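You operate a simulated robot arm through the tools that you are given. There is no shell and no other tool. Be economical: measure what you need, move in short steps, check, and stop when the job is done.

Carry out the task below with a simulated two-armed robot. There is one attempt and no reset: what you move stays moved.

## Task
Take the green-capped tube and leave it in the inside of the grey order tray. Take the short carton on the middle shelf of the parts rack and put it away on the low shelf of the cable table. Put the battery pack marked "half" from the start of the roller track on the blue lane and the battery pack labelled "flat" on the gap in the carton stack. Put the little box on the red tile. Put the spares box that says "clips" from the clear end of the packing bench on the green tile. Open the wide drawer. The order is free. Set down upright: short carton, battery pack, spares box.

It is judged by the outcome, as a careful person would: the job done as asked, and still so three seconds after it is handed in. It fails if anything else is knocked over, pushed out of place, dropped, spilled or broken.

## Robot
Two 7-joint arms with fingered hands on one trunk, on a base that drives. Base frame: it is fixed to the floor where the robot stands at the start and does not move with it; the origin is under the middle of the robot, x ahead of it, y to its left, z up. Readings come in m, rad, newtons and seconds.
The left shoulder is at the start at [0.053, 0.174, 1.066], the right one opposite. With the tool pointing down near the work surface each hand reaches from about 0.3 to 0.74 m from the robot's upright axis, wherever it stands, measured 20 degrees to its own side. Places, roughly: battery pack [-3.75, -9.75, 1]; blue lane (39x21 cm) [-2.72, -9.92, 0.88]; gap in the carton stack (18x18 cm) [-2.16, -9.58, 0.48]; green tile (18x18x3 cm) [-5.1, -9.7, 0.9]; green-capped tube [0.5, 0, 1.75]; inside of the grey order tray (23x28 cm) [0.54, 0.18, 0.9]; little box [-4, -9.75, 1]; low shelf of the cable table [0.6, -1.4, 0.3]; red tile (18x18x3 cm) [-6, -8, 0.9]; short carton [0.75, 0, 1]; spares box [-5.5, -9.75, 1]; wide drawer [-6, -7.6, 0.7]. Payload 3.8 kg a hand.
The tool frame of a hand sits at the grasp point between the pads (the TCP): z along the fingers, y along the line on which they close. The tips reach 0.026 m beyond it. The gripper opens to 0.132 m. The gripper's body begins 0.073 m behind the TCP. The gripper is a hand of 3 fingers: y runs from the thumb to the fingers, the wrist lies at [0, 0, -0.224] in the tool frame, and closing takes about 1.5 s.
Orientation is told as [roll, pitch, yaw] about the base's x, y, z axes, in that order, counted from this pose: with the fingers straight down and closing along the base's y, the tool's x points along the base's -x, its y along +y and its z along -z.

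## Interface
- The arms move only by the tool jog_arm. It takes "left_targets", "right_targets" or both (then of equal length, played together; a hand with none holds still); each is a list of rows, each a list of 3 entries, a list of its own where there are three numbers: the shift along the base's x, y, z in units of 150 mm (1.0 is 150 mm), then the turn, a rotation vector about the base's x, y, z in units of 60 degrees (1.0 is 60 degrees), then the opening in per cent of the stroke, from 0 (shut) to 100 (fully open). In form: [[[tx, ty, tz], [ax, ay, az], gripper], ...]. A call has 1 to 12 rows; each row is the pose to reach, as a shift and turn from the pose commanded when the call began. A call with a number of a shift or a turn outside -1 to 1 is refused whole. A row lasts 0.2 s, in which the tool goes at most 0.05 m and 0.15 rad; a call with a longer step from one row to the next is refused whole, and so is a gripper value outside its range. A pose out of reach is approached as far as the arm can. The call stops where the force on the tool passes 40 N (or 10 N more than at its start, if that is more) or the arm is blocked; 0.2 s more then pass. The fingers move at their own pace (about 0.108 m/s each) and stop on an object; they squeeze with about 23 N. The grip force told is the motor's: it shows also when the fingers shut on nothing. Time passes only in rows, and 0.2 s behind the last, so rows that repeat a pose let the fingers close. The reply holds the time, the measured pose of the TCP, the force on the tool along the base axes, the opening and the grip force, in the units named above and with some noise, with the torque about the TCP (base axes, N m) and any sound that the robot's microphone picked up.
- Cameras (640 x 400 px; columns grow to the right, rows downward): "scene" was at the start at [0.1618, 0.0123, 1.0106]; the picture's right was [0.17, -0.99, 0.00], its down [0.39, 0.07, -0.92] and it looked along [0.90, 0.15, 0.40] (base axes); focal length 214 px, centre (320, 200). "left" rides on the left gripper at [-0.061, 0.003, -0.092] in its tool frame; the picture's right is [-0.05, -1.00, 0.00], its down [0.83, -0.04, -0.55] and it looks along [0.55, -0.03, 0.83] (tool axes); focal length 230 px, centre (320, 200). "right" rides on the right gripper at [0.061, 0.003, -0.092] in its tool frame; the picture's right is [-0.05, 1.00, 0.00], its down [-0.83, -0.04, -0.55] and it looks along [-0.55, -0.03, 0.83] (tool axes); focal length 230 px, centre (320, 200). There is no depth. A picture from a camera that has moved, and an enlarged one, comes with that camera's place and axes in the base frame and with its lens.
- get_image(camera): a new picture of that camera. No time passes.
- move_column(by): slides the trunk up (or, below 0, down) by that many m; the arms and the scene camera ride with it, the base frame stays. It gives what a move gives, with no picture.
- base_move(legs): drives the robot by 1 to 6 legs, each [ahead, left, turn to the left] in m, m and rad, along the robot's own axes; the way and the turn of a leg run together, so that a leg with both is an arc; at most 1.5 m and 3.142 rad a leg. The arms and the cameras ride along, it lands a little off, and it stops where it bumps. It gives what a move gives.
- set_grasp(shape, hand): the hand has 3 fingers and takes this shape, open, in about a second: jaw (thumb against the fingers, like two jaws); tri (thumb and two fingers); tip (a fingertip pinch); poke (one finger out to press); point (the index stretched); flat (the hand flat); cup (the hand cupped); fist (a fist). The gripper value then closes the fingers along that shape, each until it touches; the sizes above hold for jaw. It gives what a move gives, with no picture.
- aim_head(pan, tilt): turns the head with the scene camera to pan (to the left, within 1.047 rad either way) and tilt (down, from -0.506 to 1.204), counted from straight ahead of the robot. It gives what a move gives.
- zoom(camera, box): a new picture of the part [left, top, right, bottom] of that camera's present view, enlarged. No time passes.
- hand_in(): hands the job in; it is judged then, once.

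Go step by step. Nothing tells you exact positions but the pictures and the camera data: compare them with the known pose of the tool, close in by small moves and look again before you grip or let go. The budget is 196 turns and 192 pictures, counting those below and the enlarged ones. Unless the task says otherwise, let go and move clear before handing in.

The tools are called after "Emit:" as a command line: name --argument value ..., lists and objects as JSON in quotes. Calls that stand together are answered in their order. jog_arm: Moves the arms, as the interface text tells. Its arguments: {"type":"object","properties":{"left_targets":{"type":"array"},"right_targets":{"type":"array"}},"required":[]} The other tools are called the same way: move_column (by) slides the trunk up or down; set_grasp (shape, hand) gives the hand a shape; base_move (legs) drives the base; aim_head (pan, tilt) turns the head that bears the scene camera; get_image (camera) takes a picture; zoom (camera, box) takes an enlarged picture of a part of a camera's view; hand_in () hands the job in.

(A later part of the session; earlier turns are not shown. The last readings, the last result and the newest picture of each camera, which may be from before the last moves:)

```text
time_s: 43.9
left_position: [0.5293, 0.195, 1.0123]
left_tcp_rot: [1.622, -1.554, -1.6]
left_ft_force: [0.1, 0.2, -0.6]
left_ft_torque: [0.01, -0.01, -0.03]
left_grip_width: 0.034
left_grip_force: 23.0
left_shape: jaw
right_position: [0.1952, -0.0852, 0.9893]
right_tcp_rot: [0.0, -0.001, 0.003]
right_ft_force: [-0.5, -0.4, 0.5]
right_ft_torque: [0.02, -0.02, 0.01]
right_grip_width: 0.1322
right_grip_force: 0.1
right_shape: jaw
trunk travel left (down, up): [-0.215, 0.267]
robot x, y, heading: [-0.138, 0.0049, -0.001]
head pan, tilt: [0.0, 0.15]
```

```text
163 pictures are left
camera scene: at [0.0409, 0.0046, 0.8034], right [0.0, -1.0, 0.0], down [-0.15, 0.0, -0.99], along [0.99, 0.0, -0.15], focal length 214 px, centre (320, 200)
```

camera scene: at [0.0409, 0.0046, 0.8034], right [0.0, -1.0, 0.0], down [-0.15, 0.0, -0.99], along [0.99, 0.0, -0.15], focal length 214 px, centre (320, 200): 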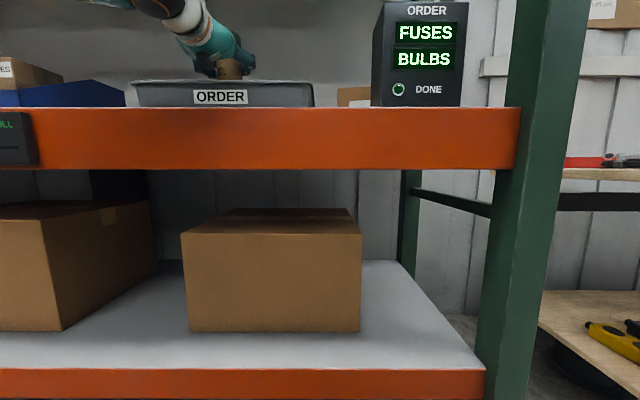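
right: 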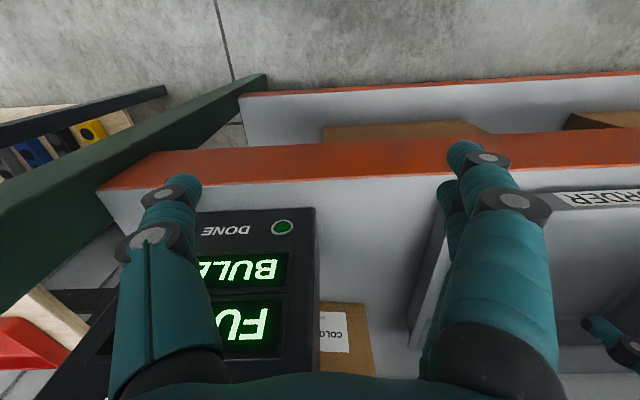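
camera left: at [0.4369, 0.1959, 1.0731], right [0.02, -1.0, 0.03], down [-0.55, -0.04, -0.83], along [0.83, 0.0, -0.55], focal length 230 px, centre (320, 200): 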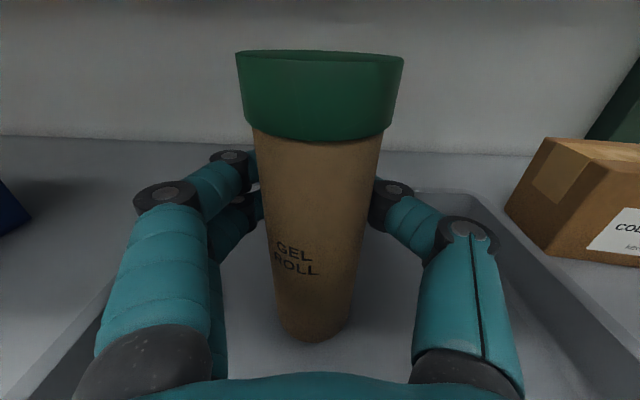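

Emit:
move_column --by -0.012

Emit:
get_image --camera "left"

```text
time_s: 44.5
left_position: [0.5311, 0.1954, 0.999]
left_tcp_rot: [1.504, -1.551, -1.486]
left_ft_force: [-0.3, 0.9, -1.0]
left_ft_torque: [-0.02, 0.0, 0.02]
left_grip_width: 0.034
left_grip_force: 23.4
left_shape: jaw
right_position: [0.1949, -0.0855, 0.9779]
right_tcp_rot: [0.001, -0.001, 0.002]
right_ft_force: [0.2, 0.0, -0.5]
right_ft_torque: [0.01, 0.01, 0.0]
right_grip_width: 0.1318
right_grip_force: 0.0
right_shape: jaw
trunk travel left (down, up): [-0.203, 0.279]
robot x, y, heading: [-0.135, 0.0069, 0.001]
head pan, tilt: [0.0, 0.15]
```

```text
162 pictures are left
camera left: at [0.4373, 0.1959, 1.0604], right [0.02, -1.0, 0.03], down [-0.56, -0.04, -0.83], along [0.83, 0.0, -0.56], focal length 230 px, centre (320, 200)
```

left: 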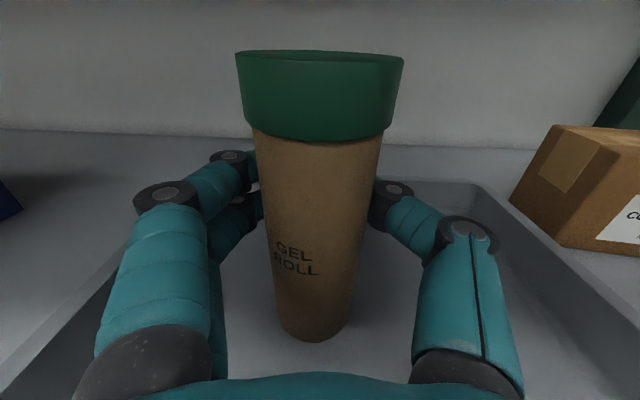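

Emit:
move_column --by -0.007

Emit:
move_column --by -0.004

```text
time_s: 45.1
left_position: [0.5299, 0.1953, 0.9972]
left_tcp_rot: [2.073, -1.551, -2.053]
left_ft_force: [7.1, 0.2, 17.1]
left_ft_torque: [0.01, -0.18, -0.04]
left_grip_width: 0.0342
left_grip_force: 23.2
left_shape: jaw
right_position: [0.196, -0.0858, 0.9709]
right_tcp_rot: [0.001, -0.001, 0.002]
right_ft_force: [0.4, -1.2, 0.4]
right_ft_torque: [0.02, 0.01, -0.02]
right_grip_width: 0.132
right_grip_force: 0.1
right_shape: jaw
trunk travel left (down, up): [-0.196, 0.286]
robot x, y, heading: [-0.1331, -0.0006, 0.005]
head pan, tilt: [0.0, 0.15]
```

```text
time_s: 45.6
left_position: [0.5301, 0.1941, 0.984]
left_tcp_rot: [1.225, -1.55, -1.205]
left_ft_force: [0.2, -0.2, 0.8]
left_ft_torque: [0.01, -0.01, -0.03]
left_grip_width: 0.019
left_grip_force: 23.0
left_shape: jaw
right_position: [0.1953, -0.0847, 0.9674]
right_tcp_rot: [-0.002, -0.001, 0.003]
right_ft_force: [0.9, -0.3, 0.4]
right_ft_torque: [0.0, -0.02, 0.01]
right_grip_width: 0.1317
right_grip_force: 0.0
right_shape: jaw
trunk travel left (down, up): [-0.192, 0.29]
robot x, y, heading: [-0.134, 0.0048, 0.002]
head pan, tilt: [0.0, 0.15]
```

It touched and the grip width changed; I'll look.

Emit:
get_image --camera "left"

Emit:
get_image --camera "scene"

```text
161 pictures are left
camera left: at [0.4376, 0.1954, 1.0475], right [0.02, -1.0, 0.03], down [-0.56, -0.04, -0.83], along [0.83, 0.0, -0.56], focal length 230 px, centre (320, 200)
```

left: 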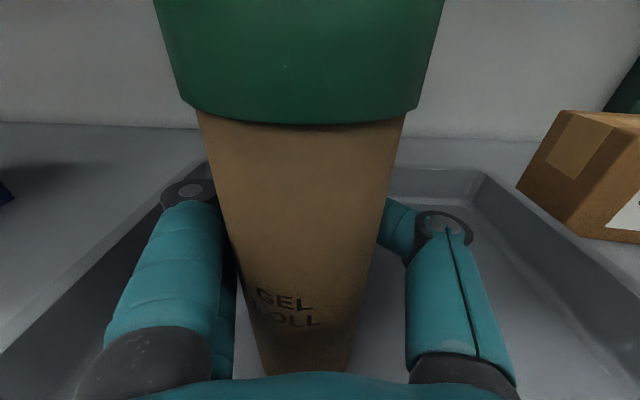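

```text
160 pictures are left
camera scene: at [0.0413, 0.0046, 0.7798], right [0.0, -1.0, 0.0], down [-0.15, 0.0, -0.99], along [0.99, 0.0, -0.15], focal length 214 px, centre (320, 200)
```

scene: 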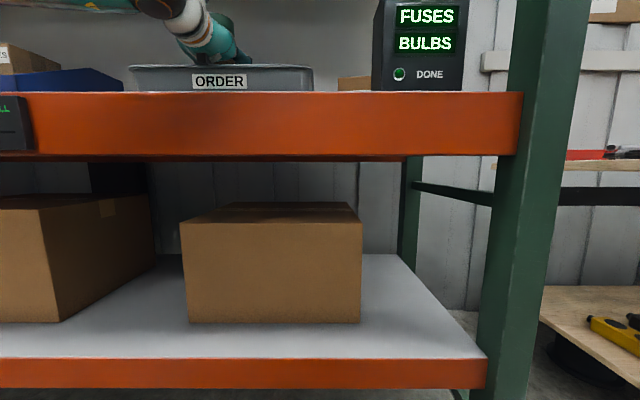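

The tube slid back towards the palm but stands in the tray. I'll open the hand and look.

Emit:
jog_arm --left_targets '[[[0, 0, 0], [0, 0, 0], 40], [[0, 0, 0], [0, 0, 0], 60], [[0, 0, 0], [0, 0, 0], 85], [[0, 0, 0], [0, 0, 0], 85], [[0, 0, 0], [0, 0, 0], 85]]'

Emit:
get_image --camera "left"

```text
time_s: 46.8
left_position: [0.5295, 0.1956, 0.9875]
left_tcp_rot: [1.513, -1.553, -1.495]
left_ft_force: [0.0, -0.1, 0.5]
left_ft_torque: [0.0, -0.03, 0.04]
left_grip_width: 0.1122
left_grip_force: 0.0
left_shape: jaw
right_position: [0.1952, -0.0864, 0.9666]
right_tcp_rot: [0.001, -0.002, 0.001]
right_ft_force: [0.2, -0.8, -0.5]
right_ft_torque: [-0.03, -0.03, 0.0]
right_grip_width: 0.1318
right_grip_force: 0.0
right_shape: jaw
trunk travel left (down, up): [-0.192, 0.29]
robot x, y, heading: [-0.1387, 0.0057, 0.006]
head pan, tilt: [0.0, 0.15]
```

```text
159 pictures are left
camera left: at [0.4375, 0.1959, 1.0497], right [0.02, -1.0, 0.03], down [-0.56, -0.04, -0.83], along [0.83, 0.0, -0.56], focal length 230 px, centre (320, 200)
```

left: 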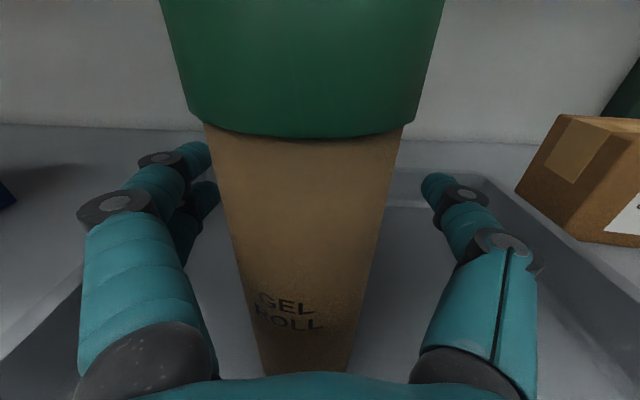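

The tube is standing freely. I'll draw the hand back along −x.

Emit:
jog_arm --left_targets '[[[-0.15, 0, 0.02], [0, 0, 0], 90], [[-0.35, 0, 0.02], [0, 0, 0], 90], [[-0.6, 0, 0.02], [0, 0, 0], 90], [[-0.8, 0, 0.02], [0, 0, 0], 90]]'

Emit:
base_move --legs '[[-0.4, 0, 0]]'

Emit:
get_image --camera "left"

Emit:
get_image --camera "scene"

```text
time_s: 47.8
left_position: [0.44, 0.1951, 0.9909]
left_tcp_rot: [1.511, -1.553, -1.491]
left_ft_force: [-0.1, 0.8, 0.7]
left_ft_torque: [0.04, -0.01, 0.01]
left_grip_width: 0.1186
left_grip_force: 0.1
left_shape: jaw
left hand out of reach, approached as far as the arm can: row 4
right_position: [0.1948, -0.0847, 0.9676]
right_tcp_rot: [0.0, -0.001, 0.001]
right_ft_force: [0.1, 1.6, 1.5]
right_ft_torque: [-0.01, 0.0, 0.03]
right_grip_width: 0.1318
right_grip_force: 0.1
right_shape: jaw
trunk travel left (down, up): [-0.192, 0.29]
robot x, y, heading: [-0.1373, 0.0045, 0.003]
head pan, tilt: [0.0, 0.15]
```

```text
time_s: 50.3
left_position: [0.0387, 0.1953, 0.9898]
left_tcp_rot: [1.524, -1.553, -1.499]
left_ft_force: [0.0, 0.2, -0.4]
left_ft_torque: [0.0, -0.01, -0.02]
left_grip_width: 0.1186
left_grip_force: 0.0
left_shape: jaw
right_position: [-0.2044, -0.0846, 0.9672]
right_tcp_rot: [0.002, -0.002, 0.008]
right_ft_force: [0.5, -0.2, 0.5]
right_ft_torque: [-0.01, -0.03, 0.04]
right_grip_width: 0.1318
right_grip_force: 0.0
right_shape: jaw
trunk travel left (down, up): [-0.192, 0.29]
robot x, y, heading: [-0.5357, 0.0032, 0.011]
head pan, tilt: [0.0, 0.15]
```

```text
158 pictures are left
camera left: at [-0.0539, 0.1957, 1.0518], right [0.02, -1.0, 0.03], down [-0.56, -0.04, -0.83], along [0.83, 0.0, -0.56], focal length 230 px, centre (320, 200)
```

left: 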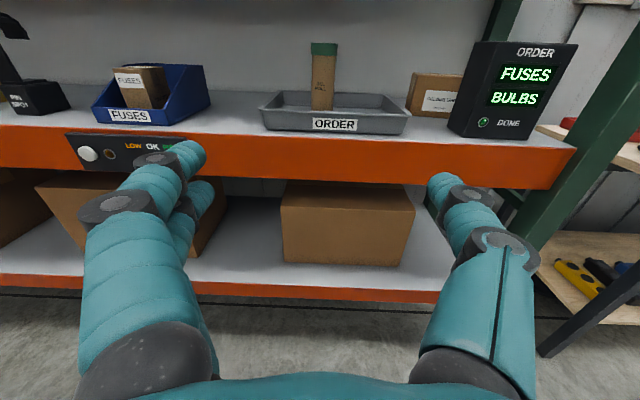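

```text
157 pictures are left
camera scene: at [-0.3583, 0.0035, 0.7799], right [0.01, -1.0, 0.0], down [-0.15, 0.0, -0.99], along [0.99, 0.01, -0.15], focal length 214 px, centre (320, 200)
```

scene: 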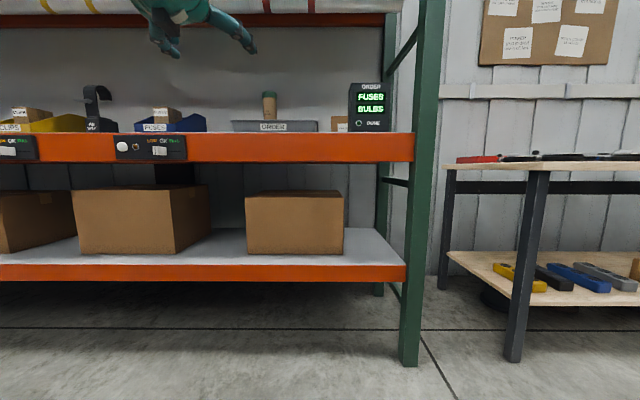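

The tube stands upright in the tray. Now the "COLOUR TABS" carton (about [0.64, −0.125], behind the order terminal) and the cable table: I'll look at the table to plan the grasp.

Emit:
aim_head --pan -0.75 --tilt 0.15

Emit:
get_image --camera "scene"

Emit:
zoom --camera "left" --box '[380, 40, 600, 178]'

```text
time_s: 51.4
left_position: [0.0381, 0.1954, 0.9889]
left_tcp_rot: [1.503, -1.553, -1.479]
left_ft_force: [0.5, -0.5, 0.7]
left_ft_torque: [-0.01, 0.06, 0.01]
left_grip_width: 0.1185
left_grip_force: 0.1
left_shape: jaw
right_position: [-0.2048, -0.086, 0.9672]
right_tcp_rot: [0.0, 0.002, 0.007]
right_ft_force: [-0.7, 0.3, 0.2]
right_ft_torque: [0.02, 0.01, 0.01]
right_grip_width: 0.132
right_grip_force: 0.0
right_shape: jaw
trunk travel left (down, up): [-0.192, 0.29]
robot x, y, heading: [-0.5404, 0.0035, 0.008]
head pan, tilt: [-0.75, 0.15]
```

```text
156 pictures are left
camera scene: at [-0.3825, -0.0598, 0.7799], right [-0.68, -0.74, 0.0], down [-0.11, 0.1, -0.99], along [0.73, -0.67, -0.15], focal length 214 px, centre (320, 200)
```

scene: 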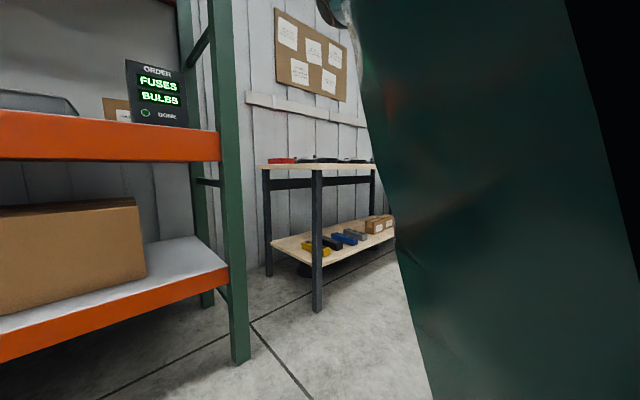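

```text
2.90 times, centred on (490, 109) of left
camera zoom: at [-0.0535, 0.1957, 1.0516], right [0.02, -1.0, 0.03], down [-0.56, -0.04, -0.83], along [0.83, 0.0, -0.56], focal length 667 px, centre (-173, 464)
```

zoom: 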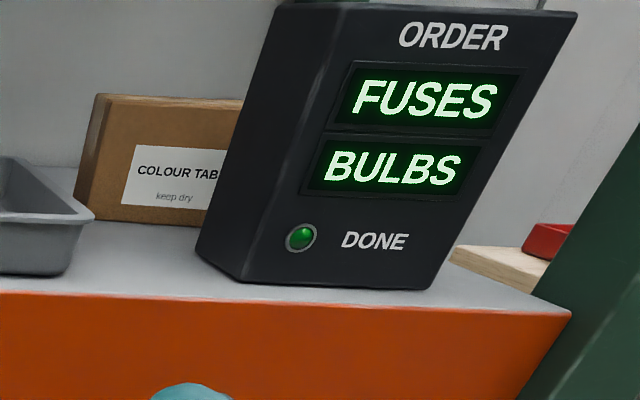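

I'll bring the left hand back to pointing down and tucked near the body, raise the trunk, and then look at the carton with the right hand camera.

Emit:
jog_arm --left_targets '[[[0, 0, 0.1], [0, 0.125, 0], 90], [[0, 0.05, 0.2], [0, 0.25, 0], 90], [[0, 0.1, 0.3], [0, 0.375, 0], 90], [[0, 0.15, 0.3], [0, 0.5, 0], 90], [[0, 0.2, 0.3], [0, 0.625, 0], 90], [[0, 0.25, 0.3], [0, 0.75, 0], 90], [[0, 0.3, 0.3], [0, 0.875, 0], 90], [[0, 0.3, 0.3], [0, 1, 0], 90]]'

Emit:
jog_arm --left_targets '[[[-0.2, 0, 0], [0, 0.125, 0], 90], [[-0.4, 0.1, 0], [0, 0.25, 0], 90], [[-0.6, 0.2, 0], [0, 0.375, 0], 90], [[-0.8, 0.3, 0], [0, 0.485, 0], 90], [[-1, 0.4, 0], [0, 0.485, 0], 90]]'

Emit:
move_column --by 0.27

Emit:
aim_head --pan 0 --tilt 0.35

Emit:
get_image --camera "scene"

Emit:
get_image --camera "right"

```text
time_s: 53.2
left_position: [0.0397, 0.2392, 1.0357]
left_tcp_rot: [0.034, -0.522, -0.019]
left_ft_force: [-0.7, -0.4, 0.2]
left_ft_torque: [-0.01, 0.02, 0.02]
left_grip_width: 0.1187
left_grip_force: 0.0
left_shape: jaw
right_position: [-0.2046, -0.0857, 0.9659]
right_tcp_rot: [0.0, 0.001, 0.006]
right_ft_force: [-0.7, 0.0, 0.5]
right_ft_torque: [-0.05, -0.03, -0.05]
right_grip_width: 0.1318
right_grip_force: 0.0
right_shape: jaw
trunk travel left (down, up): [-0.192, 0.29]
robot x, y, heading: [-0.5349, 0.0008, 0.006]
head pan, tilt: [-0.75, 0.15]
```

```text
time_s: 54.4
left_position: [-0.0961, 0.2776, 0.9812]
left_tcp_rot: [0.022, -0.014, -0.018]
left_ft_force: [-0.6, 0.2, 0.5]
left_ft_torque: [0.04, 0.01, 0.03]
left_grip_width: 0.1183
left_grip_force: 0.0
left_shape: jaw
left hand out of reach, approached as far as the arm can: row 3, 4, 5
right_position: [-0.2043, -0.0849, 0.9679]
right_tcp_rot: [0.0, -0.001, 0.008]
right_ft_force: [-0.5, -0.1, -0.9]
right_ft_torque: [0.03, 0.04, 0.01]
right_grip_width: 0.132
right_grip_force: 0.0
right_shape: jaw
trunk travel left (down, up): [-0.192, 0.29]
robot x, y, heading: [-0.5364, 0.0037, 0.003]
head pan, tilt: [-0.75, 0.15]
```

```text
time_s: 57.2
left_position: [-0.0939, 0.2756, 1.2518]
left_tcp_rot: [0.024, -0.011, -0.017]
left_ft_force: [-0.5, 0.8, -0.1]
left_ft_torque: [0.01, 0.02, 0.01]
left_grip_width: 0.1186
left_grip_force: 0.1
left_shape: jaw
right_position: [-0.2034, -0.0853, 1.2363]
right_tcp_rot: [0.0, 0.001, 0.007]
right_ft_force: [0.3, -0.9, -0.6]
right_ft_torque: [-0.01, 0.01, 0.0]
right_grip_width: 0.1321
right_grip_force: 0.0
right_shape: jaw
trunk travel left (down, up): [-0.462, 0.02]
robot x, y, heading: [-0.5376, 0.0027, 0.009]
head pan, tilt: [-0.75, 0.15]
```

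```text
time_s: 58.3
left_position: [-0.0957, 0.276, 1.2532]
left_tcp_rot: [0.024, -0.013, -0.017]
left_ft_force: [-0.1, -0.2, -0.4]
left_ft_torque: [0.02, 0.01, 0.01]
left_grip_width: 0.1189
left_grip_force: 0.0
left_shape: jaw
right_position: [-0.2034, -0.0852, 1.236]
right_tcp_rot: [0.0, -0.001, 0.008]
right_ft_force: [0.2, 0.5, -0.3]
right_ft_torque: [0.02, 0.01, 0.0]
right_grip_width: 0.1316
right_grip_force: 0.1
right_shape: jaw
trunk travel left (down, up): [-0.462, 0.02]
robot x, y, heading: [-0.5375, 0.0062, 0.003]
head pan, tilt: [0.0, 0.351]
```

```text
154 pictures are left
camera scene: at [-0.334, 0.0036, 1.0562], right [0.01, -1.0, 0.0], down [-0.34, 0.0, -0.94], along [0.94, 0.01, -0.34], focal length 214 px, centre (320, 200)
```

scene: 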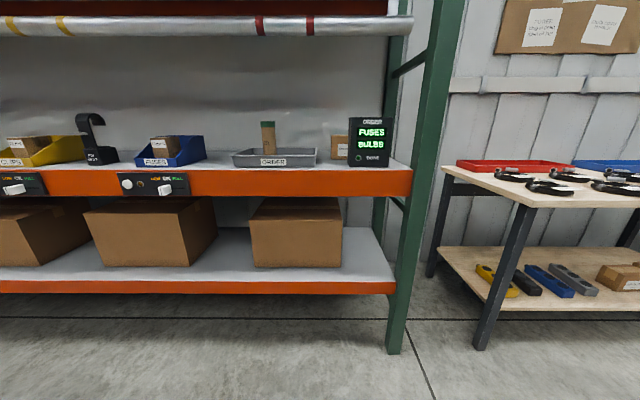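

```text
153 pictures are left
camera right: at [-0.266, -0.0832, 1.3289], right [0.05, 1.0, 0.0], down [0.83, -0.04, 0.56], along [0.56, -0.03, -0.83], focal length 230 px, centre (320, 200)
```

right: 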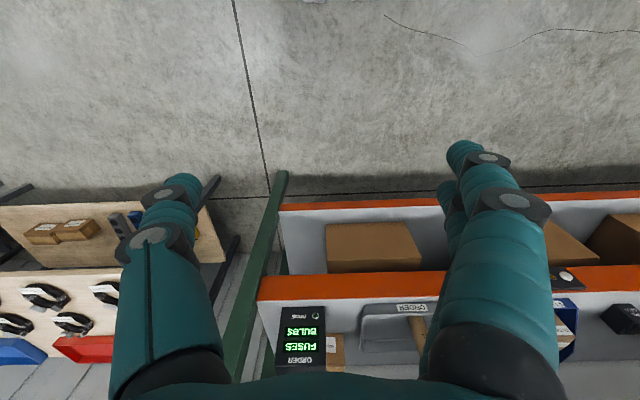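

The pipe is at about x 0.42, z 1.32 and the terminal top at z 1.07, so the right hand must go in low between tray and terminal. I'll come closer, a bit to the left, to measure the carton.

Emit:
base_move --legs '[[0.3, 0.12, 0]]'

Emit:
aim_head --pan -0.25 --tilt 0.35

Emit:
get_image --camera "scene"

Emit:
get_image --camera "right"

```text
time_s: 60.4
left_position: [0.206, 0.3975, 1.2535]
left_tcp_rot: [0.024, -0.017, -0.016]
left_ft_force: [0.4, 1.7, -0.8]
left_ft_torque: [0.04, 0.03, 0.01]
left_grip_width: 0.1185
left_grip_force: 0.1
left_shape: jaw
right_position: [0.0996, 0.037, 1.2376]
right_tcp_rot: [0.001, -0.001, 0.01]
right_ft_force: [-0.2, -0.4, -0.3]
right_ft_torque: [0.0, -0.02, 0.0]
right_grip_width: 0.132
right_grip_force: 0.0
right_shape: jaw
trunk travel left (down, up): [-0.462, 0.02]
robot x, y, heading: [-0.2335, 0.1238, 0.008]
head pan, tilt: [0.0, 0.351]
```

```text
time_s: 61.2
left_position: [0.2067, 0.3974, 1.2539]
left_tcp_rot: [0.025, -0.012, -0.015]
left_ft_force: [0.3, 0.2, 1.0]
left_ft_torque: [0.0, -0.01, -0.01]
left_grip_width: 0.1189
left_grip_force: 0.1
left_shape: jaw
right_position: [0.099, 0.0366, 1.2362]
right_tcp_rot: [0.0, -0.002, 0.01]
right_ft_force: [0.2, -0.2, -0.1]
right_ft_torque: [-0.05, 0.01, 0.0]
right_grip_width: 0.1317
right_grip_force: 0.0
right_shape: jaw
trunk travel left (down, up): [-0.462, 0.02]
robot x, y, heading: [-0.2292, 0.1245, 0.007]
head pan, tilt: [-0.25, 0.351]
```

```text
152 pictures are left
camera scene: at [-0.0336, 0.1023, 1.0562], right [-0.24, -0.97, 0.0], down [-0.33, 0.08, -0.94], along [0.91, -0.22, -0.34], focal length 214 px, centre (320, 200)
```

scene: 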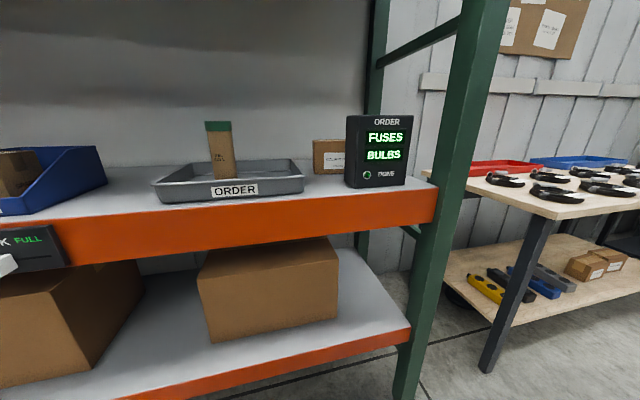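

```text
151 pictures are left
camera right: at [0.0372, 0.0385, 1.3289], right [0.04, 1.0, 0.0], down [0.83, -0.04, 0.56], along [0.56, -0.02, -0.83], focal length 230 px, centre (320, 200)
```

right: 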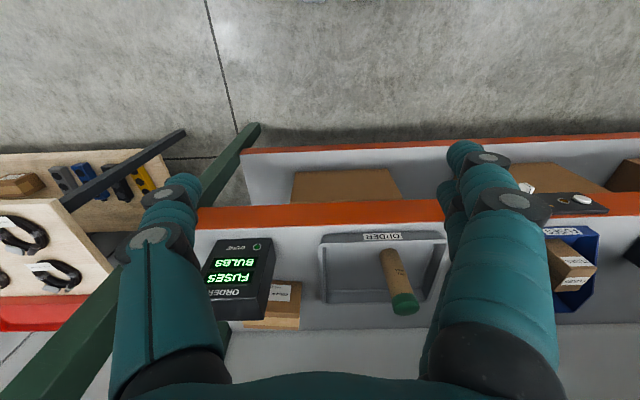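

Emit:
zoom --camera "right" --box '[190, 220, 350, 340]'

Emit:
zoom --camera "scene" --box '[270, 100, 430, 200]'

```text
3.33 times, centred on (270, 280) of right
camera zoom: at [0.0372, 0.0385, 1.3289], right [0.04, 1.0, 0.0], down [0.83, -0.04, 0.56], along [0.56, -0.02, -0.83], focal length 767 px, centre (487, -67)
```

zoom: 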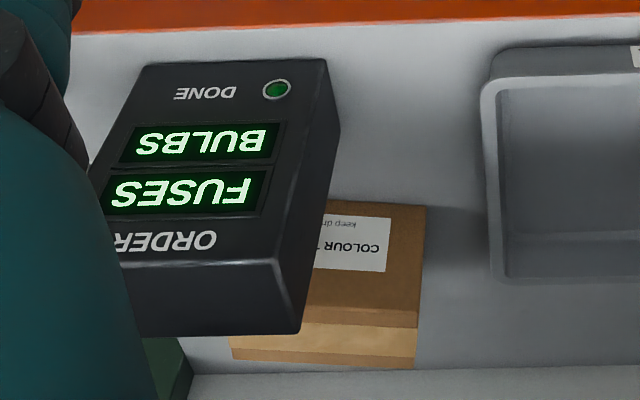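

```text
4.00 times, centred on (350, 150) of scene
camera zoom: at [-0.0336, 0.1023, 1.0562], right [-0.24, -0.97, 0.0], down [-0.33, 0.08, -0.94], along [0.91, -0.22, -0.34], focal length 858 px, centre (200, 400)
```

zoom: 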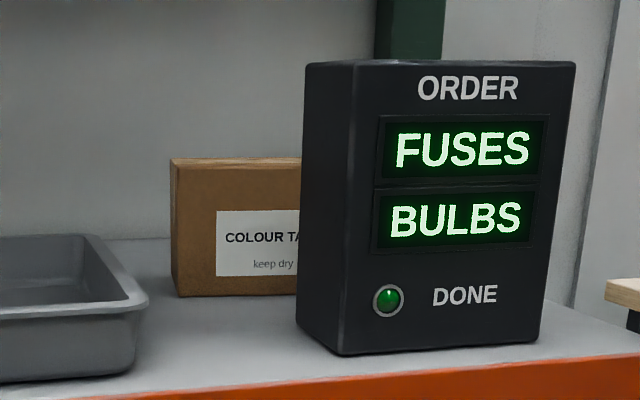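

The carton is about 0.155 × 0.066 × 0.10 m, centred near [0.655, −0.12], yawed about −8.5°. I'll grip it across its depth: turn the right hand by −98.5° here and lower it.

Emit:
jog_arm --right_targets '[[[0.1, 0, -0.12], [0, 0, -0.125], 100], [[0.2, 0, -0.25], [0, 0, -0.25], 100], [[0.3, 0, -0.37], [0, 0, -0.375], 100], [[0.3, 0, -0.5], [0, 0, -0.5], 100], [[0.3, 0, -0.62], [0, 0, -0.625], 100], [[0.3, 0, -0.75], [0, 0, -0.75], 100], [[0.3, 0, -0.87], [0, 0, -0.875], 100], [[0.3, 0, -1], [0, 0, -1], 100]]'

Emit:
jog_arm --right_targets '[[[0, 0, -0.1], [0, 0, -0.125], 100], [[0, 0, -0.2], [0, 0, -0.25], 100], [[0, 0, -0.3], [0, 0, -0.375], 100], [[0, 0, -0.4], [0, 0, -0.5], 100], [[0, 0, -0.5], [0, 0, -0.625], 100], [[0, 0, -0.6], [0, 0, -0.642], 100]]'

Emit:
jog_arm --right_targets '[[[0, 0, 0], [-0.125, 0, 0], 100], [[0, 0, 0], [-0.25, 0, 0], 100], [[0, 0, 0], [-0.375, 0, 0], 100], [[0, 0, 0], [-0.5, 0, 0], 100]]'

Emit:
get_image --camera "right"

Emit:
get_image --camera "scene"

```text
time_s: 63.0
left_position: [0.2072, 0.3973, 1.253]
left_tcp_rot: [0.023, -0.015, -0.015]
left_ft_force: [-0.1, -0.4, -0.3]
left_ft_torque: [-0.01, 0.0, 0.0]
left_grip_width: 0.1183
left_grip_force: 0.0
left_shape: jaw
right_position: [0.1444, 0.037, 1.0867]
right_tcp_rot: [0.001, 0.0, -1.042]
right_ft_force: [0.1, 0.5, 0.2]
right_ft_torque: [0.01, -0.02, -0.03]
right_grip_width: 0.1318
right_grip_force: 0.0
right_shape: jaw
trunk travel left (down, up): [-0.462, 0.02]
robot x, y, heading: [-0.2285, 0.1221, 0.003]
head pan, tilt: [-0.25, 0.351]
```

```text
time_s: 64.4
left_position: [0.206, 0.3983, 1.254]
left_tcp_rot: [0.024, -0.012, -0.015]
left_ft_force: [0.3, -0.1, -0.1]
left_ft_torque: [-0.01, 0.0, -0.02]
left_grip_width: 0.1183
left_grip_force: 0.0
left_shape: jaw
right_position: [0.144, 0.0351, 0.9967]
right_tcp_rot: [0.001, 0.001, -1.714]
right_ft_force: [0.6, -0.7, 0.2]
right_ft_torque: [0.01, 0.01, -0.01]
right_grip_width: 0.132
right_grip_force: 0.1
right_shape: jaw
trunk travel left (down, up): [-0.462, 0.02]
robot x, y, heading: [-0.2346, 0.1239, 0.007]
head pan, tilt: [-0.25, 0.351]
```

```text
time_s: 65.4
left_position: [0.2062, 0.3979, 1.2526]
left_tcp_rot: [0.023, -0.017, -0.017]
left_ft_force: [-0.3, -0.6, 0.5]
left_ft_torque: [-0.04, 0.02, 0.03]
left_grip_width: 0.1186
left_grip_force: 0.0
left_shape: jaw
right_position: [0.1442, 0.0373, 0.9983]
right_tcp_rot: [0.083, -0.522, -1.733]
right_ft_force: [0.0, 1.1, -0.5]
right_ft_torque: [0.02, -0.04, 0.02]
right_grip_width: 0.1317
right_grip_force: 0.0
right_shape: jaw
trunk travel left (down, up): [-0.462, 0.02]
robot x, y, heading: [-0.2291, 0.1231, 0.009]
head pan, tilt: [-0.25, 0.351]
```

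```text
148 pictures are left
camera right: at [0.1554, 0.135, 1.047], right [0.98, -0.17, 0.1], down [-0.16, -0.43, 0.89], along [-0.11, -0.89, -0.44], focal length 230 px, centre (320, 200)
```

right: 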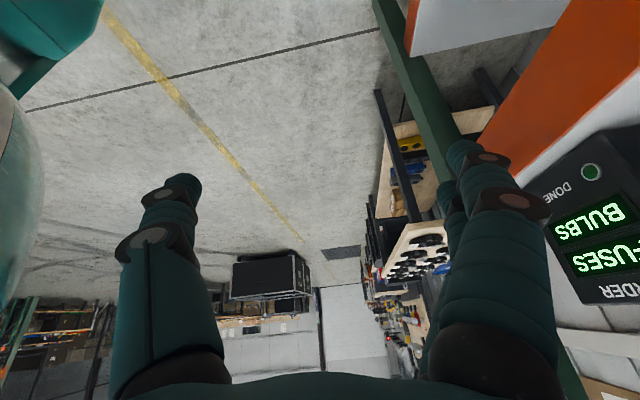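

```text
147 pictures are left
camera scene: at [-0.0337, 0.1029, 1.0563], right [-0.24, -0.97, 0.0], down [-0.33, 0.08, -0.94], along [0.91, -0.22, -0.34], focal length 214 px, centre (320, 200)
```

scene: 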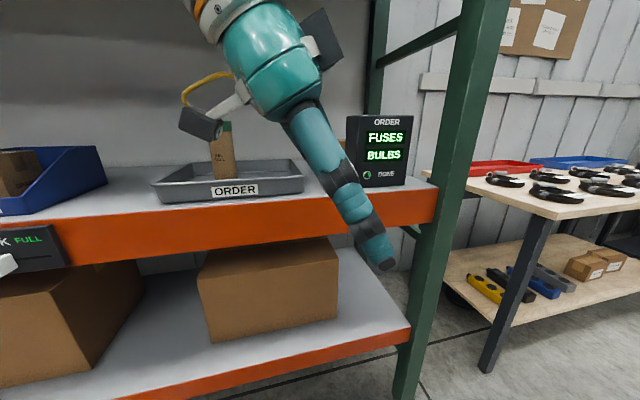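

I'll swing the left arm out to the side so it stays clear of the pipe, then drive in.

Emit:
jog_arm --left_targets '[[[-0.2, 0.25, -0.12], [0, 0, 0], 90], [[-0.4, 0.5, -0.25], [0, 0, 0], 90], [[-0.6, 0.75, -0.37], [0, 0, 0], 90], [[-0.8, 1, -0.5], [0, 0, 0], 90]]'

Emit:
base_move --legs '[[0.18, 0, 0]]'

Emit:
get_image --camera "right"

Emit:
get_image --camera "scene"

```text
refused: row 1 steps farther than a row can; nothing moved
```

```text
time_s: 67.0
left_position: [0.3821, 0.3976, 1.2598]
left_tcp_rot: [0.018, -0.028, -0.021]
left_ft_force: [-3.1, 0.8, 3.8]
left_ft_torque: [-0.05, -0.62, 0.01]
left_grip_width: 0.1186
left_grip_force: 0.1
left_shape: jaw
right_position: [0.3232, 0.0378, 0.997]
right_tcp_rot: [0.083, -0.519, -1.733]
right_ft_force: [0.1, -1.2, 0.6]
right_ft_torque: [0.03, 0.03, 0.0]
right_grip_width: 0.1318
right_grip_force: 0.0
right_shape: jaw
trunk travel left (down, up): [-0.462, 0.02]
robot x, y, heading: [-0.0543, 0.1242, 0.009]
head pan, tilt: [-0.25, 0.351]
stopped in leg 1: the force on the tool passed its limit at 107 N (the readings are from after the stop); the commanded pose is now the measured one
```

```text
146 pictures are left
camera right: at [0.3337, 0.1357, 1.0471], right [0.98, -0.16, 0.1], down [-0.16, -0.43, 0.89], along [-0.11, -0.89, -0.45], focal length 230 px, centre (320, 200)
```

right: 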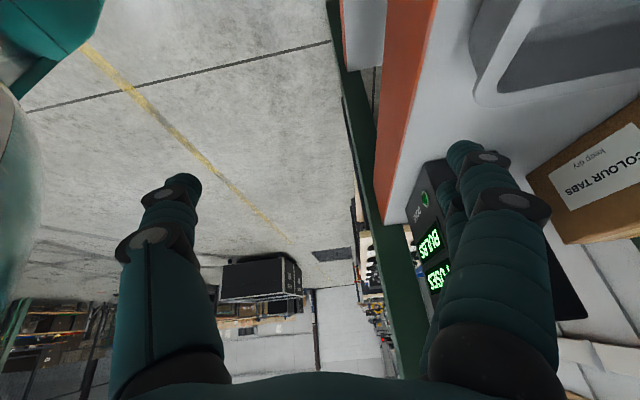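

```text
145 pictures are left
camera scene: at [0.1445, 0.1036, 1.0562], right [-0.24, -0.97, 0.0], down [-0.33, 0.08, -0.94], along [0.91, -0.22, -0.34], focal length 214 px, centre (320, 200)
```

scene: 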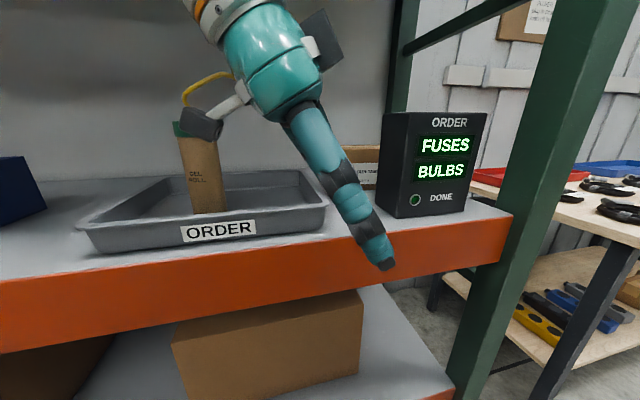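

The left-arm call was refused, so the left hand bumped the fixed pipe. I'll back off, fix the step size, and check.

Emit:
base_move --legs '[[-0.12, 0, 0]]'

Emit:
jog_arm --left_targets '[[[-0.12, 0.16, -0.1], [0, 0, 0], 90], [[-0.24, 0.33, -0.2], [0, 0, 0], 90], [[-0.37, 0.5, -0.3], [0, 0, 0], 90], [[-0.5, 0.66, -0.4], [0, 0, 0], 90], [[-0.62, 0.83, -0.5], [0, 0, 0], 90], [[-0.75, 1, -0.6], [0, 0, 0], 90]]'

Emit:
aim_head --pan 0.3 --tilt -0.2

Emit:
get_image --camera "scene"

```text
time_s: 68.2
left_position: [0.2669, 0.3985, 1.2566]
left_tcp_rot: [0.021, -0.025, -0.017]
left_ft_force: [0.2, 0.7, 0.3]
left_ft_torque: [0.03, 0.01, 0.03]
left_grip_width: 0.1185
left_grip_force: 0.0
left_shape: jaw
right_position: [0.207, 0.0376, 0.9969]
right_tcp_rot: [0.079, -0.518, -1.727]
right_ft_force: [0.0, 0.4, 0.7]
right_ft_torque: [0.0, 0.02, -0.01]
right_grip_width: 0.1319
right_grip_force: 0.1
right_shape: jaw
trunk travel left (down, up): [-0.462, 0.02]
robot x, y, heading: [-0.1666, 0.124, 0.011]
head pan, tilt: [-0.25, 0.351]
```

```text
time_s: 69.6
left_position: [0.1529, 0.5491, 1.1665]
left_tcp_rot: [0.022, -0.025, -0.02]
left_ft_force: [-0.4, 0.4, -0.3]
left_ft_torque: [-0.02, -0.04, 0.03]
left_grip_width: 0.1186
left_grip_force: 0.1
left_shape: jaw
right_position: [0.2054, 0.0378, 0.9988]
right_tcp_rot: [0.082, -0.519, -1.732]
right_ft_force: [-0.6, 0.3, 0.0]
right_ft_torque: [-0.03, -0.03, 0.01]
right_grip_width: 0.1321
right_grip_force: 0.1
right_shape: jaw
trunk travel left (down, up): [-0.462, 0.02]
robot x, y, heading: [-0.1692, 0.1211, 0.007]
head pan, tilt: [-0.25, 0.351]
```

```text
time_s: 70.6
left_position: [0.1555, 0.5478, 1.1671]
left_tcp_rot: [0.02, -0.024, -0.017]
left_ft_force: [-0.1, -0.1, 0.5]
left_ft_torque: [0.01, -0.02, 0.01]
left_grip_width: 0.1187
left_grip_force: 0.2
left_shape: jaw
right_position: [0.2063, 0.038, 0.9978]
right_tcp_rot: [0.081, -0.518, -1.733]
right_ft_force: [-0.6, 0.6, 0.2]
right_ft_torque: [-0.01, 0.0, -0.01]
right_grip_width: 0.1318
right_grip_force: 0.1
right_shape: jaw
trunk travel left (down, up): [-0.462, 0.02]
robot x, y, heading: [-0.1707, 0.1224, 0.013]
head pan, tilt: [0.3, -0.201]
```

```text
144 pictures are left
camera scene: at [0.0168, 0.1504, 1.106], right [0.31, -0.95, 0.0], down [0.19, 0.06, -0.98], along [0.93, 0.3, 0.2], focal length 214 px, centre (320, 200)
```

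scene: 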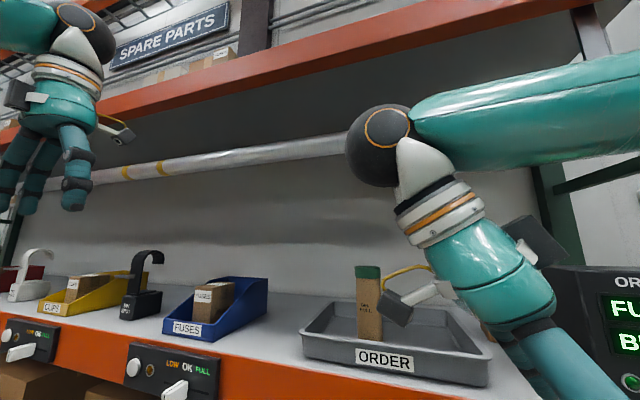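

The rack looks undisturbed. I'll lower the trunk a little to keep the right forearm well below the pipe, and return the hand's height.

Emit:
move_column --by -0.06

Emit:
jog_arm --right_targets '[[[0, -0.1, 0.15], [0, 0, 0], 100], [[0, -0.15, 0.3], [0, 0, 0], 100], [[0, -0.2, 0.37], [0, 0, 0], 100]]'

Emit:
base_move --legs '[[0.14, 0, -0.01]]'

Emit:
aim_head --pan 0 --tilt 0

Emit:
get_image --camera "scene"

Emit:
get_image --camera "right"

```text
time_s: 71.6
left_position: [0.1545, 0.5483, 1.1073]
left_tcp_rot: [0.02, -0.023, -0.019]
left_ft_force: [-0.5, 0.4, 0.3]
left_ft_torque: [-0.02, 0.03, 0.01]
left_grip_width: 0.1188
left_grip_force: 0.0
left_shape: jaw
right_position: [0.2058, 0.0374, 0.9379]
right_tcp_rot: [0.082, -0.519, -1.73]
right_ft_force: [-0.2, -0.6, -0.4]
right_ft_torque: [-0.02, 0.01, 0.02]
right_grip_width: 0.1317
right_grip_force: 0.1
right_shape: jaw
trunk travel left (down, up): [-0.402, 0.08]
robot x, y, heading: [-0.1701, 0.1204, 0.012]
head pan, tilt: [0.3, -0.201]
```

```text
time_s: 72.4
left_position: [0.1538, 0.5472, 1.1077]
left_tcp_rot: [0.021, -0.025, -0.017]
left_ft_force: [0.3, 0.0, 0.8]
left_ft_torque: [0.02, 0.0, 0.0]
left_grip_width: 0.1183
left_grip_force: 0.1
left_shape: jaw
right_position: [0.2059, 0.0079, 0.993]
right_tcp_rot: [0.081, -0.517, -1.73]
right_ft_force: [-0.5, 0.0, -0.2]
right_ft_torque: [0.0, -0.01, -0.01]
right_grip_width: 0.1319
right_grip_force: 0.1
right_shape: jaw
trunk travel left (down, up): [-0.402, 0.08]
robot x, y, heading: [-0.1702, 0.1243, 0.01]
head pan, tilt: [0.3, -0.201]
```

```text
time_s: 73.8
left_position: [0.2995, 0.5457, 1.1068]
left_tcp_rot: [0.023, -0.023, -0.028]
left_ft_force: [-0.6, -0.1, 1.1]
left_ft_torque: [-0.01, -0.01, 0.02]
left_grip_width: 0.1184
left_grip_force: 0.1
left_shape: jaw
right_position: [0.3472, 0.0062, 0.993]
right_tcp_rot: [0.079, -0.518, -1.741]
right_ft_force: [-0.8, -0.8, -0.5]
right_ft_torque: [0.0, 0.01, 0.02]
right_grip_width: 0.132
right_grip_force: 0.1
right_shape: jaw
trunk travel left (down, up): [-0.402, 0.08]
robot x, y, heading: [-0.0267, 0.1262, 0.003]
head pan, tilt: [0.3, -0.201]
```

```text
time_s: 74.5
left_position: [0.2989, 0.5453, 1.1068]
left_tcp_rot: [0.02, -0.024, -0.029]
left_ft_force: [-0.5, 0.3, 0.3]
left_ft_torque: [-0.02, -0.03, 0.03]
left_grip_width: 0.1189
left_grip_force: 0.1
left_shape: jaw
right_position: [0.3463, 0.0063, 0.9935]
right_tcp_rot: [0.083, -0.519, -1.741]
right_ft_force: [-1.1, 0.6, -0.1]
right_ft_torque: [-0.02, -0.01, 0.0]
right_grip_width: 0.1319
right_grip_force: 0.1
right_shape: jaw
trunk travel left (down, up): [-0.402, 0.08]
robot x, y, heading: [-0.029, 0.1244, 0.003]
head pan, tilt: [0.0, 0.0]
```

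```text
143 pictures are left
camera scene: at [0.1602, 0.1248, 1.0078], right [0.0, -1.0, 0.0], down [0.0, 0.0, -1.0], along [1.0, 0.0, 0.0], focal length 214 px, centre (320, 200)
```

scene: 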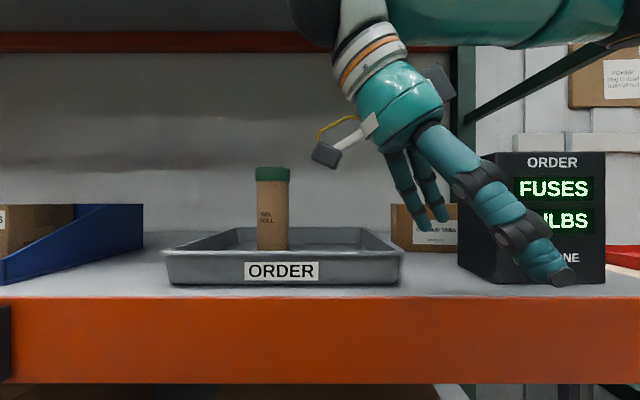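

```text
142 pictures are left
camera right: at [0.3586, 0.1036, 1.0422], right [0.98, -0.17, 0.1], down [-0.16, -0.43, 0.89], along [-0.11, -0.89, -0.45], focal length 230 px, centre (320, 200)
```

right: 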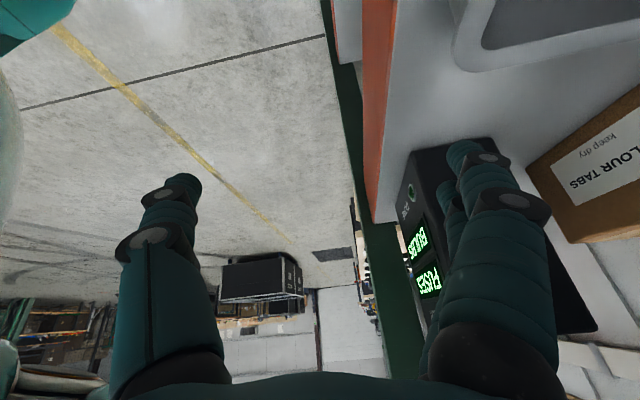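

The corridor between tray and terminal is clear. I'll move the hand in along +x.

Emit:
jog_arm --right_targets '[[[0.25, 0, 0], [0, 0, 0], 100], [[0.5, 0, 0], [0, 0, 0], 100], [[0.75, 0, 0], [0, 0, 0], 100], [[1, 0, 0], [0, 0, 0], 100]]'

Emit:
get_image --camera "scene"

Emit:
get_image --camera "right"

```text
time_s: 75.5
left_position: [0.2992, 0.5463, 1.108]
left_tcp_rot: [0.02, -0.024, -0.028]
left_ft_force: [-0.8, -0.2, 0.0]
left_ft_torque: [0.03, 0.02, 0.02]
left_grip_width: 0.1186
left_grip_force: 0.1
left_shape: jaw
right_position: [0.4963, 0.0066, 0.9927]
right_tcp_rot: [0.081, -0.521, -1.741]
right_ft_force: [-0.7, 0.2, 0.2]
right_ft_torque: [0.01, -0.03, 0.0]
right_grip_width: 0.132
right_grip_force: 0.0
right_shape: jaw
trunk travel left (down, up): [-0.402, 0.08]
robot x, y, heading: [-0.029, 0.1252, -0.001]
head pan, tilt: [0.0, 0.0]
```

```text
141 pictures are left
camera scene: at [0.1608, 0.1248, 1.0076], right [0.0, -1.0, 0.0], down [0.0, 0.0, -1.0], along [1.0, 0.0, 0.0], focal length 214 px, centre (320, 200)
```

scene: 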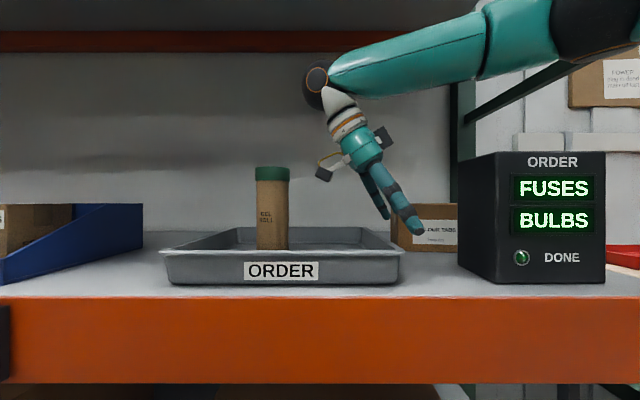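

```text
140 pictures are left
camera right: at [0.509, 0.1035, 1.042], right [0.98, -0.17, 0.1], down [-0.16, -0.43, 0.89], along [-0.11, -0.89, -0.45], focal length 230 px, centre (320, 200)
```

right: 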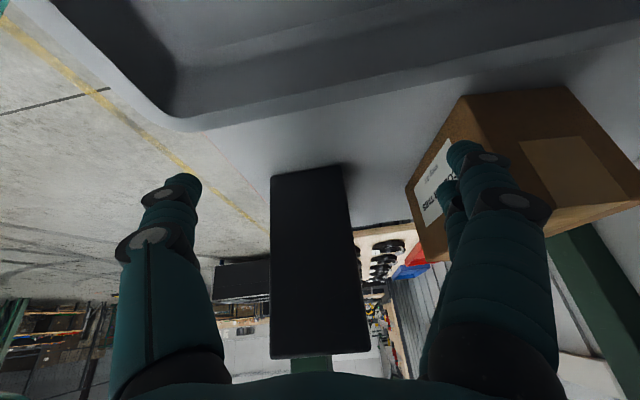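

Emit:
jog_arm --right_targets '[[[0.25, 0.05, 0], [0, 0, 0], 100], [[0.5, 0.08, 0], [0, 0, 0], 100], [[0.75, 0.08, 0.05], [0, 0, 0], 100], [[1, 0.08, 0.12], [0, 0, 0], 100]]'

Emit:
get_image --camera "scene"

Emit:
get_image --camera "right"

```text
time_s: 76.5
left_position: [0.3005, 0.5433, 1.1078]
left_tcp_rot: [0.02, -0.024, -0.027]
left_ft_force: [0.8, 0.1, 0.5]
left_ft_torque: [0.03, 0.02, 0.02]
left_grip_width: 0.1187
left_grip_force: 0.0
left_shape: jaw
right_position: [0.6207, 0.0111, 1.0093]
right_tcp_rot: [0.08, -0.519, -1.737]
right_ft_force: [-0.4, -0.7, -0.1]
right_ft_torque: [0.0, 0.0, 0.0]
right_grip_width: 0.1317
right_grip_force: 0.1
right_shape: jaw
right hand out of reach, approached as far as the arm can: row 4
trunk travel left (down, up): [-0.402, 0.08]
robot x, y, heading: [-0.0279, 0.1246, -0.005]
head pan, tilt: [0.0, 0.0]
```

```text
139 pictures are left
camera scene: at [0.1604, 0.1233, 1.0077], right [0.0, -1.0, 0.0], down [0.0, 0.0, -1.0], along [1.0, 0.0, 0.0], focal length 214 px, centre (320, 200)
```

scene: 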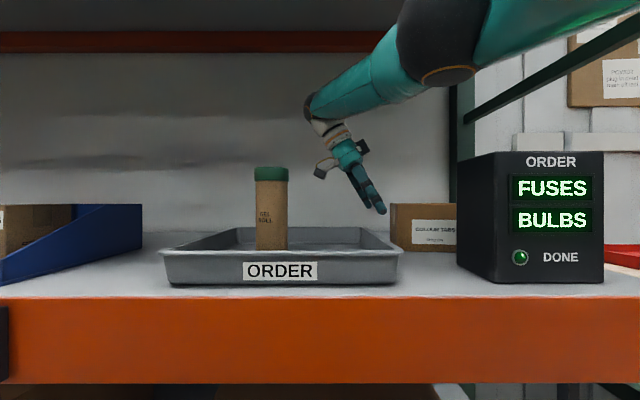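

```text
138 pictures are left
camera right: at [0.6318, 0.1082, 1.0586], right [0.98, -0.17, 0.1], down [-0.16, -0.43, 0.89], along [-0.11, -0.89, -0.45], focal length 230 px, centre (320, 200)
```

right: 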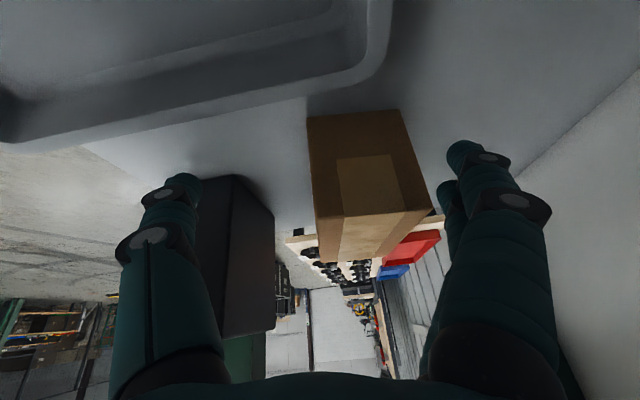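

The fingers already straddle the carton from its left end. I'll slide in along −y with a slight descent and look.

Emit:
jog_arm --right_targets '[[[0.1, -0.12, -0.1], [0, 0, 0], 100], [[0.2, -0.28, -0.2], [0, 0, 0], 100], [[0.23, -0.44, -0.28], [0, 0, 0], 100], [[0.23, -0.6, -0.28], [0, 0, 0], 100]]'

Emit:
get_image --camera "right"

Emit:
get_image --camera "scene"

```text
time_s: 77.5
left_position: [0.2993, 0.5452, 1.107]
left_tcp_rot: [0.02, -0.025, -0.028]
left_ft_force: [0.0, 0.5, 0.0]
left_ft_torque: [0.0, 0.01, -0.02]
left_grip_width: 0.1187
left_grip_force: 0.1
left_shape: jaw
right_position: [0.6534, -0.0811, 0.9679]
right_tcp_rot: [0.081, -0.518, -1.74]
right_ft_force: [-0.2, 0.6, 1.6]
right_ft_torque: [-0.02, 0.0, -0.01]
right_grip_width: 0.1318
right_grip_force: 0.0
right_shape: jaw
right hand out of reach, approached as far as the arm can: row 1, 2, 3
trunk travel left (down, up): [-0.402, 0.08]
robot x, y, heading: [-0.0262, 0.1223, -0.001]
head pan, tilt: [0.0, 0.0]
```

```text
137 pictures are left
camera right: at [0.6658, 0.0172, 1.0173], right [0.98, -0.17, 0.1], down [-0.16, -0.43, 0.89], along [-0.11, -0.89, -0.45], focal length 230 px, centre (320, 200)
```

right: 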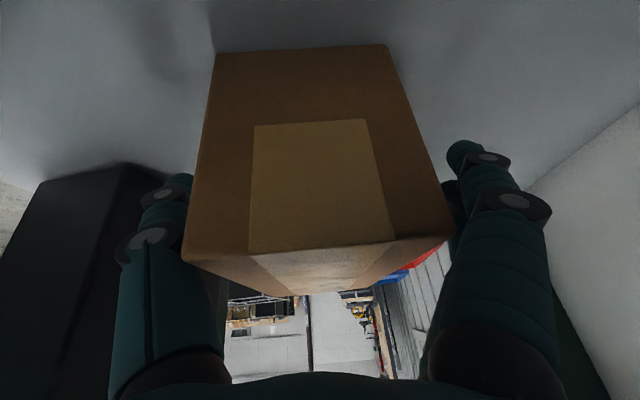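

```text
136 pictures are left
camera scene: at [0.1603, 0.1247, 1.0077], right [0.0, -1.0, 0.0], down [0.0, 0.0, -1.0], along [1.0, 0.0, 0.0], focal length 214 px, centre (320, 200)
```

scene: 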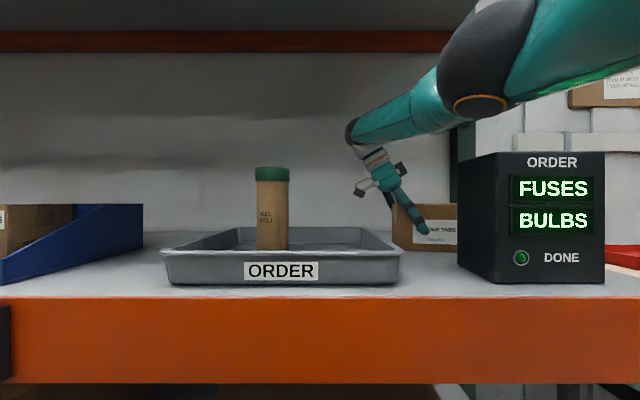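

Emit:
jog_arm --right_targets '[[[0, -0.1, 0], [0, 0, 0], 100], [[0, -0.2, 0], [0, 0, 0], 100], [[0, -0.2, 0], [0, 0, 0], 0], [[0, -0.2, 0], [0, 0, 0], 0], [[0, -0.2, 0], [0, 0, 0], 0], [[0, -0.2, 0], [0, 0, 0], 0], [[0, -0.2, 0], [0, 0, 0], 0], [[0, -0.2, 0], [0, 0, 0], 0]]'

Emit:
get_image --camera "right"

```text
time_s: 79.3
left_position: [0.3001, 0.5462, 1.1073]
left_tcp_rot: [0.022, -0.025, -0.028]
left_ft_force: [-0.3, 0.5, -0.1]
left_ft_torque: [0.0, -0.01, 0.01]
left_grip_width: 0.1183
left_grip_force: 0.1
left_shape: jaw
right_position: [0.6551, -0.1114, 0.968]
right_tcp_rot: [0.08, -0.518, -1.743]
right_ft_force: [0.9, -0.2, 1.4]
right_ft_torque: [0.11, -0.26, -0.03]
right_grip_width: 0.0844
right_grip_force: 23.1
right_shape: jaw
trunk travel left (down, up): [-0.402, 0.08]
robot x, y, heading: [-0.0281, 0.1249, 0.003]
head pan, tilt: [0.0, 0.0]
```

```text
135 pictures are left
camera right: at [0.668, -0.0131, 1.017], right [0.98, -0.17, 0.1], down [-0.16, -0.43, 0.89], along [-0.11, -0.89, -0.45], focal length 230 px, centre (320, 200)
```

right: 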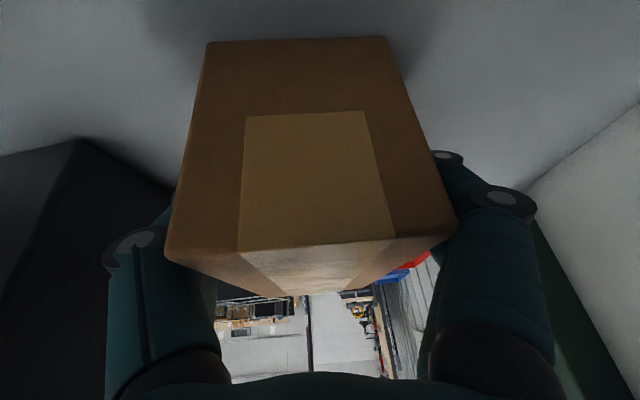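

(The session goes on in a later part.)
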